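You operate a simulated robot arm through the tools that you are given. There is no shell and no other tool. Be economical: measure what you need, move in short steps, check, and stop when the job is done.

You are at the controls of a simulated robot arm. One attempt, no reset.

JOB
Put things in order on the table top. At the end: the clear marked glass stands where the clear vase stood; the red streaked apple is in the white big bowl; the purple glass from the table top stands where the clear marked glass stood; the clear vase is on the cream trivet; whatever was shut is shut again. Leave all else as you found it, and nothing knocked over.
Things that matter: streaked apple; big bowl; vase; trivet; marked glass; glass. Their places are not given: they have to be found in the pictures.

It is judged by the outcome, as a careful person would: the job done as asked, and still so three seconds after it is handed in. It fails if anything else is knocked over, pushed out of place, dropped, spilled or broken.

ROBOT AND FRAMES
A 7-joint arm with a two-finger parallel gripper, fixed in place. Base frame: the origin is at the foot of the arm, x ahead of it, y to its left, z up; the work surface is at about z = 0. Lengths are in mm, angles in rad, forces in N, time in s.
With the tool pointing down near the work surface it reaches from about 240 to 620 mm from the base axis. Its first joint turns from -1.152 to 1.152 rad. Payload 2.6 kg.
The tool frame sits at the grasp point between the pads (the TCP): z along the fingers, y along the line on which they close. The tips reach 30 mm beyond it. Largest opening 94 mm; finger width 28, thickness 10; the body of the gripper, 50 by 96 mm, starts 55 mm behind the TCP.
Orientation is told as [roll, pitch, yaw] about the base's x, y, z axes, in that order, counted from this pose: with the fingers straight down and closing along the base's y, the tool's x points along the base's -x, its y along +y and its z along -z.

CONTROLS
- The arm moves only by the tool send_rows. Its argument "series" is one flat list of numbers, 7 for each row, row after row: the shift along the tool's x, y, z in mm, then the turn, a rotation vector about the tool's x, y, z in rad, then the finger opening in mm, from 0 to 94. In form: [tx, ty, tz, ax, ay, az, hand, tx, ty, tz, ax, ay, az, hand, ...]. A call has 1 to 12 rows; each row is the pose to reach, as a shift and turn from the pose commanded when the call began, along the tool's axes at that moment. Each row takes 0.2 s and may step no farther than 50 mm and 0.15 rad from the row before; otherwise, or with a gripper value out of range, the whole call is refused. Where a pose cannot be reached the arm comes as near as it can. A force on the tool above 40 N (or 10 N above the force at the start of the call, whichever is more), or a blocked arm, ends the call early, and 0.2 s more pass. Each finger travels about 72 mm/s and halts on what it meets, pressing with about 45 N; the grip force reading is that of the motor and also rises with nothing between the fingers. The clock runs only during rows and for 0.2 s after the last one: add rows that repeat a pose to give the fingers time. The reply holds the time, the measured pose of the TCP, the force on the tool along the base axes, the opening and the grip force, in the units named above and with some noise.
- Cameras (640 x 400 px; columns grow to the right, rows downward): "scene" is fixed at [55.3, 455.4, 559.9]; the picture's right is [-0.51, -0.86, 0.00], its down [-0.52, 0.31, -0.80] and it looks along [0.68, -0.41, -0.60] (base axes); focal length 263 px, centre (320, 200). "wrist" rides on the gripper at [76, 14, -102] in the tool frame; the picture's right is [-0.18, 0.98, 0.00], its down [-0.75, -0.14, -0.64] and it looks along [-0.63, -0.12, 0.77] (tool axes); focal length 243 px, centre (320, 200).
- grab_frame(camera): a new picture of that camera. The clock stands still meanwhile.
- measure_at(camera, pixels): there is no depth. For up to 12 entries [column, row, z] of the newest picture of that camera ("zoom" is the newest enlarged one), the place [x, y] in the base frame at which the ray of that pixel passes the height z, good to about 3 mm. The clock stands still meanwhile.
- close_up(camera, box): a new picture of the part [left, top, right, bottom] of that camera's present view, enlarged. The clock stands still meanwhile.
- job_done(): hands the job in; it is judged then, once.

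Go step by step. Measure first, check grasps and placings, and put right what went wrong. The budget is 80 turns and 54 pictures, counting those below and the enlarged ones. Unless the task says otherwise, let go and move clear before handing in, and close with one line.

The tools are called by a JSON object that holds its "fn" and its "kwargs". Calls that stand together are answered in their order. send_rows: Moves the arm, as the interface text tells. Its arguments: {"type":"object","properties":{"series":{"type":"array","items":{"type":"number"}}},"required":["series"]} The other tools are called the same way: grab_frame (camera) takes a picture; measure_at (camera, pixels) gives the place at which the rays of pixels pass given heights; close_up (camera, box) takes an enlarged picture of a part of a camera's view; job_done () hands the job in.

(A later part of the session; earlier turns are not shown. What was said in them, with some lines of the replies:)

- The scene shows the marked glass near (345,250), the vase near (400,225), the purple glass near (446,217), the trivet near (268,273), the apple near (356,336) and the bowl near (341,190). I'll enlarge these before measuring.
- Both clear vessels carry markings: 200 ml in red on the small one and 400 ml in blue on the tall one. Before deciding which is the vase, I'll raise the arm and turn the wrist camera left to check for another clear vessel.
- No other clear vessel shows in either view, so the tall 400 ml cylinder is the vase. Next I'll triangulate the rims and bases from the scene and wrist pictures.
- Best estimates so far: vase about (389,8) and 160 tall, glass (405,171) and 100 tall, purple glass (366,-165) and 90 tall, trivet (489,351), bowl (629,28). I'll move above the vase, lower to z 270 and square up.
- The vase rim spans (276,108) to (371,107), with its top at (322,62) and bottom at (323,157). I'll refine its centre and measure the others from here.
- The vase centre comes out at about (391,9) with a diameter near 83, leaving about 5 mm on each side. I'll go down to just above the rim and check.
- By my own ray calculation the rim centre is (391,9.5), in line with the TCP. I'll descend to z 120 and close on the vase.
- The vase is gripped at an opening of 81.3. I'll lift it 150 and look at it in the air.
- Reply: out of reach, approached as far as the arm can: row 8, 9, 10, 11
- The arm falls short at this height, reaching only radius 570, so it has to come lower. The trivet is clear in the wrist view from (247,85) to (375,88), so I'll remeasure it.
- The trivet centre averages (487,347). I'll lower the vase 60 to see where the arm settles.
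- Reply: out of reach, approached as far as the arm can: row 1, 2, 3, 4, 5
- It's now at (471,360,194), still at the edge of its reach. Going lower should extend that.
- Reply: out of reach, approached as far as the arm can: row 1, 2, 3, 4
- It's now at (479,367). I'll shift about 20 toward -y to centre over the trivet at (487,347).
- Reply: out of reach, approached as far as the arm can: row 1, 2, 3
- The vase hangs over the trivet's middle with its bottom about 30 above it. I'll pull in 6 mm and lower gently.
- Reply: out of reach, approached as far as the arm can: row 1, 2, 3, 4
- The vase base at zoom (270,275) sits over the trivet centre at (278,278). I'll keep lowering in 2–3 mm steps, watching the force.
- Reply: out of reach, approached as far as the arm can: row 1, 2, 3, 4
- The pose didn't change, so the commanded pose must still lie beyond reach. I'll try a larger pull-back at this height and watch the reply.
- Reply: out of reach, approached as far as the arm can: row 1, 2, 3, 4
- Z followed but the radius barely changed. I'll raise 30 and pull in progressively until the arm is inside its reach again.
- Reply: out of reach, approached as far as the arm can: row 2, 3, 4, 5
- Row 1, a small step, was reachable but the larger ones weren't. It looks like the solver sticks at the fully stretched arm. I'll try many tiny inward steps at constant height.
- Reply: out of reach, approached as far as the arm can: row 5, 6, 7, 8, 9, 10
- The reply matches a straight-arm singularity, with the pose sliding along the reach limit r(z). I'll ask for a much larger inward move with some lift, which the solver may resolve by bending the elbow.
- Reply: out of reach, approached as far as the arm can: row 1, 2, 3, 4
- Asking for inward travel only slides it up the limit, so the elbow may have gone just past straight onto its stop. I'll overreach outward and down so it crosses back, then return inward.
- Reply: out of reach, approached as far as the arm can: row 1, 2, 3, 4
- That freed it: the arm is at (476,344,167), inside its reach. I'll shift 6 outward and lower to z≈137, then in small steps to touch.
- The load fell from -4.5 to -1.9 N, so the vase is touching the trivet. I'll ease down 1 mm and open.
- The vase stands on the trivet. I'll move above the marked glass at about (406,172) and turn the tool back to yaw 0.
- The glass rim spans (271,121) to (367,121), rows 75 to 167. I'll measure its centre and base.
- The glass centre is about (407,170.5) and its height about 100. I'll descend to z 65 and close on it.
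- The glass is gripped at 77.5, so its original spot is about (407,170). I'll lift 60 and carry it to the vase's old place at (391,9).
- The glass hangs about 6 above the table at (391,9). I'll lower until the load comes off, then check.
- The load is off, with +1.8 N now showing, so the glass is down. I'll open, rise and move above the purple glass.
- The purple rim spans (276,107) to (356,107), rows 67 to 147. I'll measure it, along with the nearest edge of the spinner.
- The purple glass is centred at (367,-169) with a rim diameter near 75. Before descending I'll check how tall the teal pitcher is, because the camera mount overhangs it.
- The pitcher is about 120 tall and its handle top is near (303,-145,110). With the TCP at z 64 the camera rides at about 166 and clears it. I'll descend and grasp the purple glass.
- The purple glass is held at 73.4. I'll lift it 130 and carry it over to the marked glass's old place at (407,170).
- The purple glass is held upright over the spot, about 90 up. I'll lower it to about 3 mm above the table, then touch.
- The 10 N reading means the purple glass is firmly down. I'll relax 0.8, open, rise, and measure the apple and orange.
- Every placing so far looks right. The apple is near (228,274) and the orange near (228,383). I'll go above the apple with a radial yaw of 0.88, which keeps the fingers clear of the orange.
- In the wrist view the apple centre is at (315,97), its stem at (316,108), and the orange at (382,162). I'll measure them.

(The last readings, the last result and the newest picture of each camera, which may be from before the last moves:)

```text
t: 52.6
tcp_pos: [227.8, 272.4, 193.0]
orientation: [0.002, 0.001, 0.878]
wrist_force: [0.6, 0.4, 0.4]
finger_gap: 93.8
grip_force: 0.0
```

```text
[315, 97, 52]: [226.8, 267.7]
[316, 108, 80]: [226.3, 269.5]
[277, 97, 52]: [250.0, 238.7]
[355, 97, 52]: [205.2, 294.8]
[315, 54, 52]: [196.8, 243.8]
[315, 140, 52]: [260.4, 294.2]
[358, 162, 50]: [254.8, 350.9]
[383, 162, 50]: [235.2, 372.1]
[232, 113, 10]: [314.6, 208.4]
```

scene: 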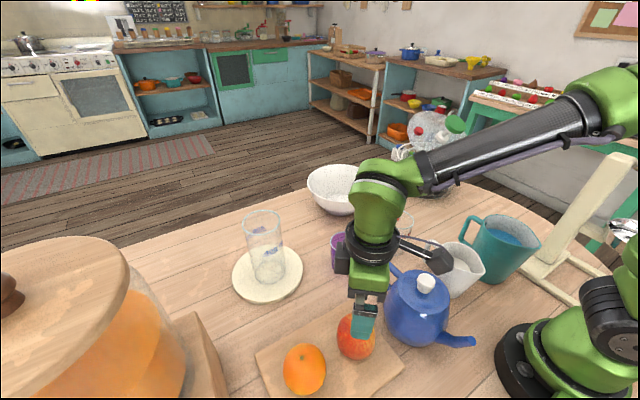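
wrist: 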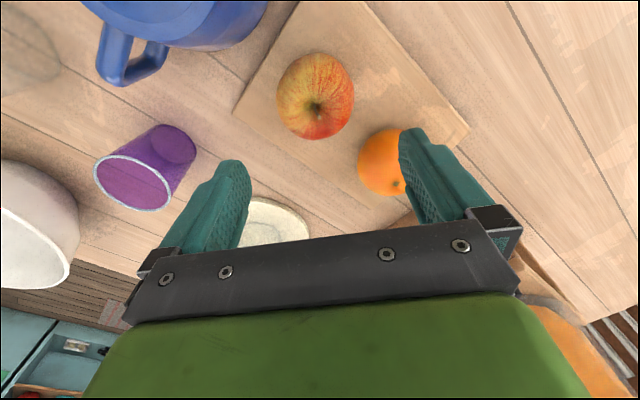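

The apple centre is about (227,270). I'll descend to z 58, keeping the tips above the board, and close gently.

{"fn": "send_rows", "kwargs": {"series": [1.7, -1, 40, 0, 0, 0, 94, 1.7, -1, 75, 0, 0, 0, 94, 1.7, -1, 100, 0, 0, 0, 94, 1.7, -1, 120, 0, 0, 0, 94, 1.7, -1, 135, 0, 0, 0, 94, 1.7, -1, 135, 0, 0, 0, 94, 1.7, -1, 135, 0, 0, 0, 82, 1.7, -1, 135, 0, 0, 0, 72, 1.7, -1, 135, 0, 0, 0, 62, 1.7, -1, 135, 0, 0, 0, 58, 1.7, -1, 135, 0, 0, 0, 58]}}

{"fn": "close_up", "kwargs": {"camera": "scene", "box": [240, 240, 496, 400]}}

```text
t: 55.0
tcp_pos: [227.7, 271.4, 56.2]
orientation: [0.001, 0.002, 0.876]
wrist_force: [0.1, 0.2, -0.1]
finger_gap: 74.2
grip_force: 45.2
```

```text
2.50 times, centred on (368, 320) of scene
```

zoom: 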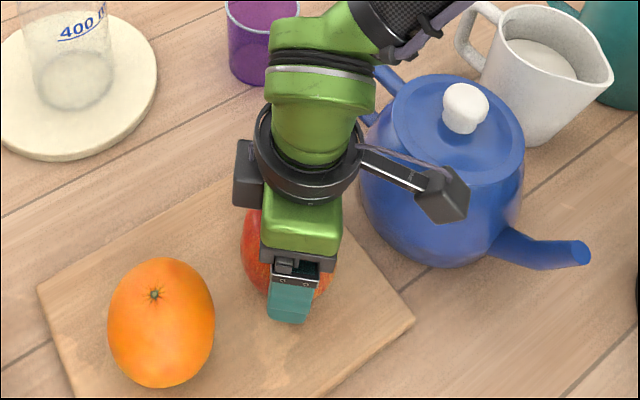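

The apple is gripped at 74.2. I'll lift it to z≈230 and look at the bowl from here.

{"fn": "send_rows", "kwargs": {"series": [0, 0, -10, 0, 0, 0, 58, 0, 0, -40, 0, 0, 0, 58, 0, 0, -85, 0, 0, 0, 58, 0, 0, -130, 0, 0, 0, 58, 0, 0, -174, 0, 0, 0, 58, 0, 0, -174, 0, 0, 0, 58]}}

{"fn": "close_up", "kwargs": {"camera": "scene", "box": [280, 140, 440, 240]}}

```text
t: 56.4
tcp_pos: [228.3, 271.2, 232.7]
orientation: [0.002, 0.0, 0.878]
wrist_force: [-0.2, 0.0, -2.3]
finger_gap: 74.0
grip_force: 45.0
```

```text
4.00 times, centred on (360, 190) of scene
```

zoom: 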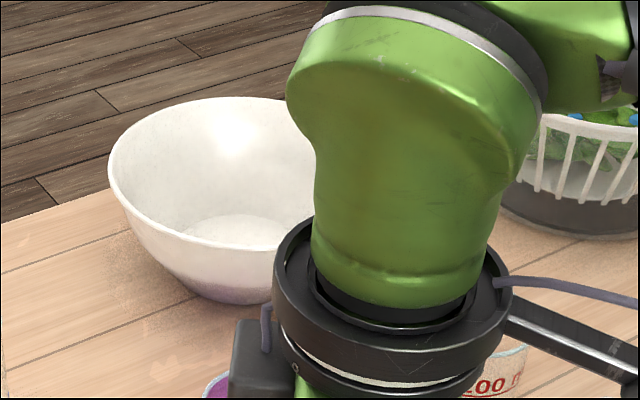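

The arm hides part of the bowl from the scene camera. I'll carry the apple high to (500,25) at yaw 0 and use the wrist view.

{"fn": "send_rows", "kwargs": {"series": [1.5, -36, 0, 0, 0, 0.09, 58, 3, -75, 0, 0, 0, 0.2, 58, 5, -118, 0, 0, 0, 0.3, 58, 7, -161, 0, 0, 0, 0.4, 58, 9, -204, 0, 0, 0, 0.5, 58, 11, -247, 0, 0, 0, 0.6, 58, 12, -290, 0, 0, 0, 0.7, 58, 14, -330, 0, 0, 0, 0.8, 58, 15, -355, 0, 0, 0, 0.878, 58, 15.4, -366.4, 0, 0, 0, 0.878, 58, 15.4, -366.4, 0, 0, 0, 0.878, 58]}}

{"fn": "grab_frame", "kwargs": {"camera": "wrist"}}

{"fn": "grab_frame", "kwargs": {"camera": "scene"}}

```text
t: 58.8
tcp_pos: [499.1, 24.0, 230.7]
orientation: [0.0, 0.0, -0.001]
wrist_force: [-0.3, 0.0, -0.8]
finger_gap: 74.1
grip_force: 45.2
```

```text
18 pictures are left
```

wrist: 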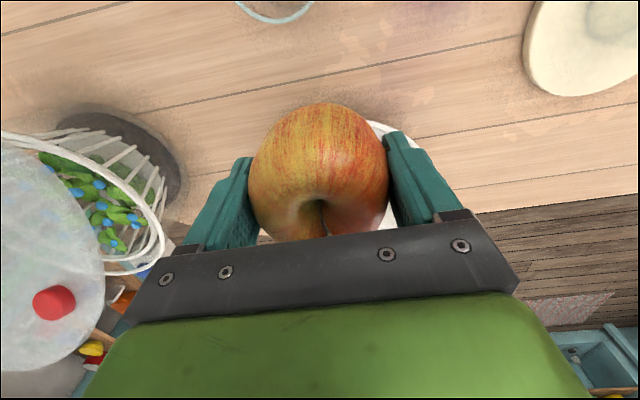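

```text
17 pictures are left
```

scene: 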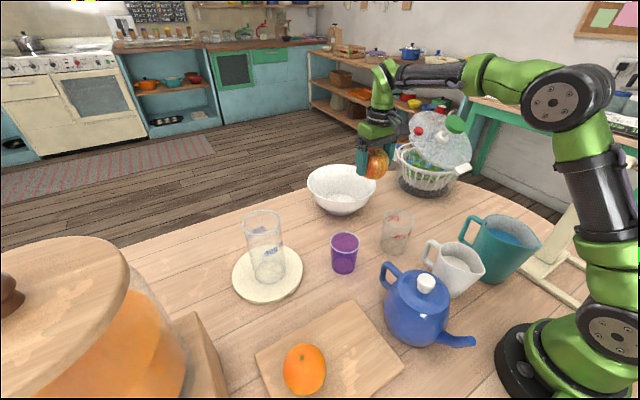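

The apple is steady in the grip and the bowl's scene rim spans about (307–376, 164–201). I'll measure the rim at several candidate heights.

{"fn": "close_up", "kwargs": {"camera": "scene", "box": [290, 140, 430, 240]}}

{"fn": "measure_at", "kwargs": {"camera": "scene", "pixels": [[307.3, 185.5, 90], [376, 185.5, 90], [342, 164.3, 90], [342, 201.3, 90], [307.3, 185.5, 75], [376, 185.5, 75], [342, 164.3, 75], [342, 201.3, 75], [341, 208, 0], [341, 213, 0]]}}

```text
4.00 times, centred on (360, 190) of scene
```

zoom: 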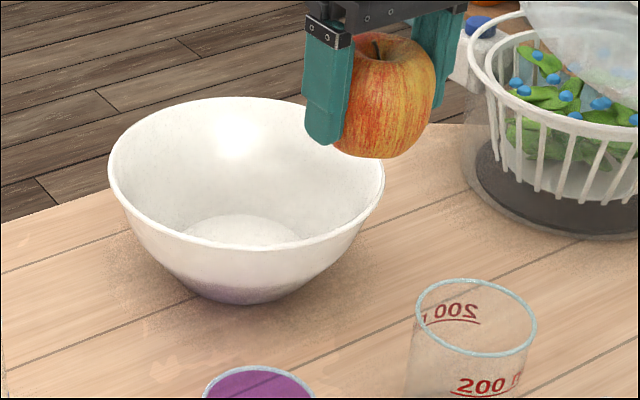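

```text
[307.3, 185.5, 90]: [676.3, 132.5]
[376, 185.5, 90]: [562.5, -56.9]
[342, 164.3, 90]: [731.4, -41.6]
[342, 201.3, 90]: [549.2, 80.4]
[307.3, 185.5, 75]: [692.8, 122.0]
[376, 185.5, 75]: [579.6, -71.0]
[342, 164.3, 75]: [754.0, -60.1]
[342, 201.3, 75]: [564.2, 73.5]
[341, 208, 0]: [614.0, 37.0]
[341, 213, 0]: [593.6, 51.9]
```

The bowl centre is about (630,28), with a 90-high rim of radius 110. I'll swing the apple out and down in a slanted path that stays inside the reach limit, stopping at z≈100 to check.

{"fn": "send_rows", "kwargs": {"series": [-30, 2, 8, 0, 0, 0, 58, -60, 3, 20, 0, 0, 0, 58, -72, 4, 38, 0, 0, 0, 58, -80, 4, 56, 0, 0, 0, 58, -86, 4, 72, 0, 0, 0, 58, -91, 4, 86, 0, 0, 0, 58, -95, 4, 100, 0, 0, 0, 58, -99, 4, 115, 0, 0, 0, 58, -103, 4, 130, 0, 0, 0, 58, -103, 4, 130, 0, 0, 0, 58]}}

{"fn": "close_up", "kwargs": {"camera": "scene", "box": [290, 120, 450, 220]}}

```text
t: 61.0
tcp_pos: [603.2, 27.9, 99.5]
orientation: [0.001, 0.001, -0.002]
wrist_force: [-0.1, -0.3, -1.8]
finger_gap: 73.8
grip_force: 45.3
```

```text
4.00 times, centred on (370, 170) of scene
```

zoom: 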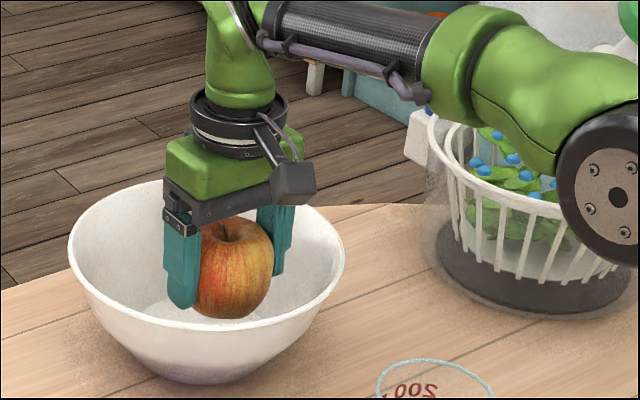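

The apple is well inside the bowl and the gripper clears the rim. I'll lower slowly toward z≈68, watching for contact.

{"fn": "send_rows", "kwargs": {"series": [-1, 0, 8, 0, 0, 0, 58, -2, 0, 16, 0, 0, 0, 58, -2, 0, 22, 0, 0, 0, 58, -2, 0, 27, 0, 0, 0, 58, -2, 0, 31, 0, 0, 0, 58, -2, 0, 31, 0, 0, 0, 58]}}

{"fn": "close_up", "kwargs": {"camera": "scene", "box": [290, 120, 450, 220]}}

```text
t: 62.4
tcp_pos: [604.7, 28.7, 70.5]
orientation: [0.001, 0.0, -0.001]
wrist_force: [-0.4, -0.2, -1.1]
finger_gap: 74.1
grip_force: 45.0
```

```text
4.00 times, centred on (370, 170) of scene
```

zoom: 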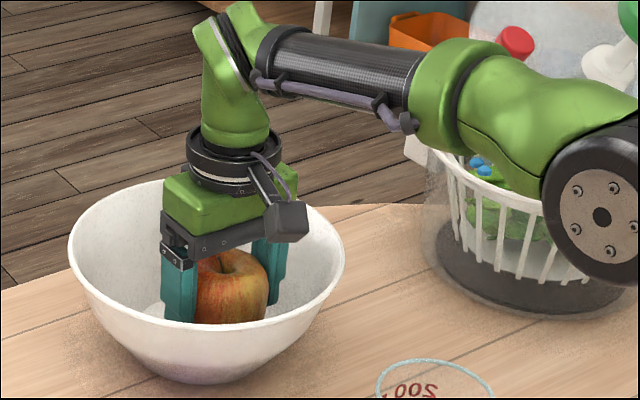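

There's no contact yet. I'll go 8 mm lower in small steps.

{"fn": "send_rows", "kwargs": {"series": [0, 0, 2, 0, 0, 0, 58, 0, 0, 4, 0, 0, 0, 58, 0, 0, 6, 0, 0, 0, 58, 0, 0, 8, 0, 0, 0, 58, 0, 0, 8, 0, 0, 0, 58]}}

```text
t: 63.6
tcp_pos: [603.5, 28.0, 60.8]
orientation: [0.001, -0.002, -0.001]
wrist_force: [0.4, 0.6, -2.0]
finger_gap: 73.6
grip_force: 45.5
```

{"fn": "send_rows", "kwargs": {"series": [0, 0, 1.5, 0, 0, 0, 58, 0, 0, 3, 0, 0, 0, 58, 0, 0, 4.5, 0, 0, 0, 58, 0, 0, 4.5, 0, 0, 0, 58]}}

{"fn": "close_up", "kwargs": {"camera": "scene", "box": [290, 120, 450, 220]}}

```text
t: 64.6
tcp_pos: [604.4, 28.8, 57.8]
orientation: [0.0, 0.0, -0.001]
wrist_force: [0.1, 0.9, -2.1]
finger_gap: 74.0
grip_force: 45.2
```

```text
4.00 times, centred on (370, 170) of scene
```

zoom: 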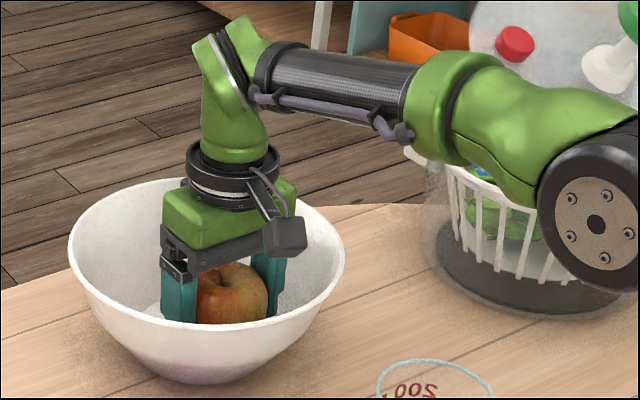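

The apple is now within about 1 cm of the bowl's floor. I'll open modestly, to 84, let it settle, and back out along the same slanted path.

{"fn": "send_rows", "kwargs": {"series": [0, 0, 0, 0, 0, 0, 70, 0, 0, 0, 0, 0, 0, 76, 0, 0, 0, 0, 0, 0, 80, 0, 0, 0, 0, 0, 0, 84, 0, 0, 0, 0, 0, 0, 84, 0, 0, 0, 0, 0, 0, 84]}}

{"fn": "close_up", "kwargs": {"camera": "scene", "box": [290, 120, 450, 220]}}

```text
t: 66.0
tcp_pos: [605.4, 29.0, 58.6]
orientation: [0.0, 0.0, 0.0]
wrist_force: [1.2, 0.9, 1.4]
finger_gap: 83.5
grip_force: 0.1
```

```text
4.00 times, centred on (370, 170) of scene
```

zoom: 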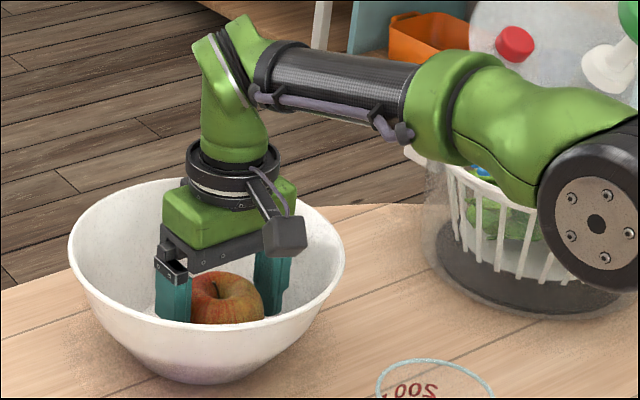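

The apple has settled in the bowl, free of the fingers. I'll rise along the reverse path and pull back.

{"fn": "send_rows", "kwargs": {"series": [0, 0, -15, 0, 0, 0, 84, 1, 0, -35, 0, 0, 0, 84, 4, 0, -55, 0, 0, 0, 84, 9, 0, -75, 0, 0, 0, 84, 16, 0, -98, 0, 0, 0, 84, 26, 0, -122, 0, 0, 0, 84, 40, 0, -148, 0, 0, 0, 84, 70, 0, -170, 0, 0, 0, 84, 110, 0, -185, 0, 0, 0, 84, 155, 0, -190, 0, 0, 0, 84, 200, 0, -195, 0, 0, 0, 84, 200, 0, -195, 0, 0, 0, 84]}}

{"fn": "grab_frame", "kwargs": {"camera": "scene"}}

{"fn": "close_up", "kwargs": {"camera": "scene", "box": [220, 150, 480, 312]}}

```text
t: 68.6
tcp_pos: [401.1, 27.9, 252.2]
orientation: [0.001, -0.002, 0.0]
wrist_force: [0.1, -0.7, 0.3]
finger_gap: 84.1
grip_force: 0.1
```

```text
11 pictures are left
```

scene: 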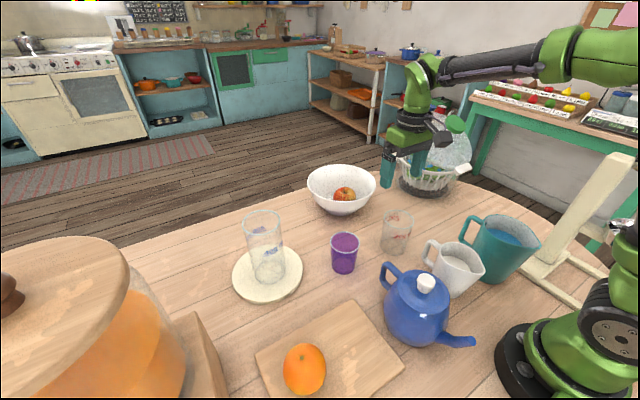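

```text
2.46 times, centred on (350, 231) of scene
```

zoom: 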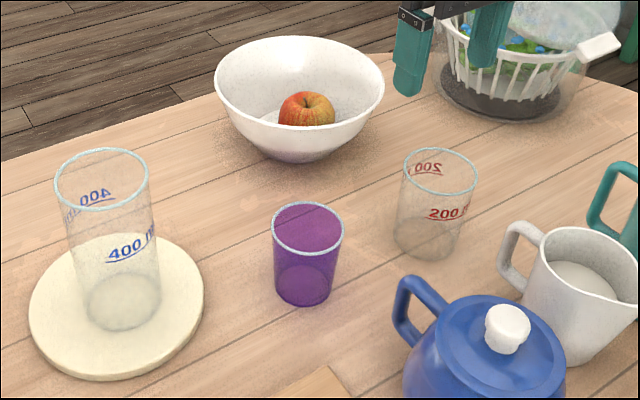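

The final pictures show the vase on the trivet, the marked glass at the vase's old place, the purple glass at the marked glass's old place and the apple in the bowl. Everything else looks unmoved and the arm is clear, so I'm handing in.

{"fn": "job_done", "kwargs": {}}

```text
The job is handed in.
```

The job is handed in: the vase, both glasses and the apple are in their asked-for places, I opened nothing that would need shutting, and the last pictures show nothing else moved or knocked over.
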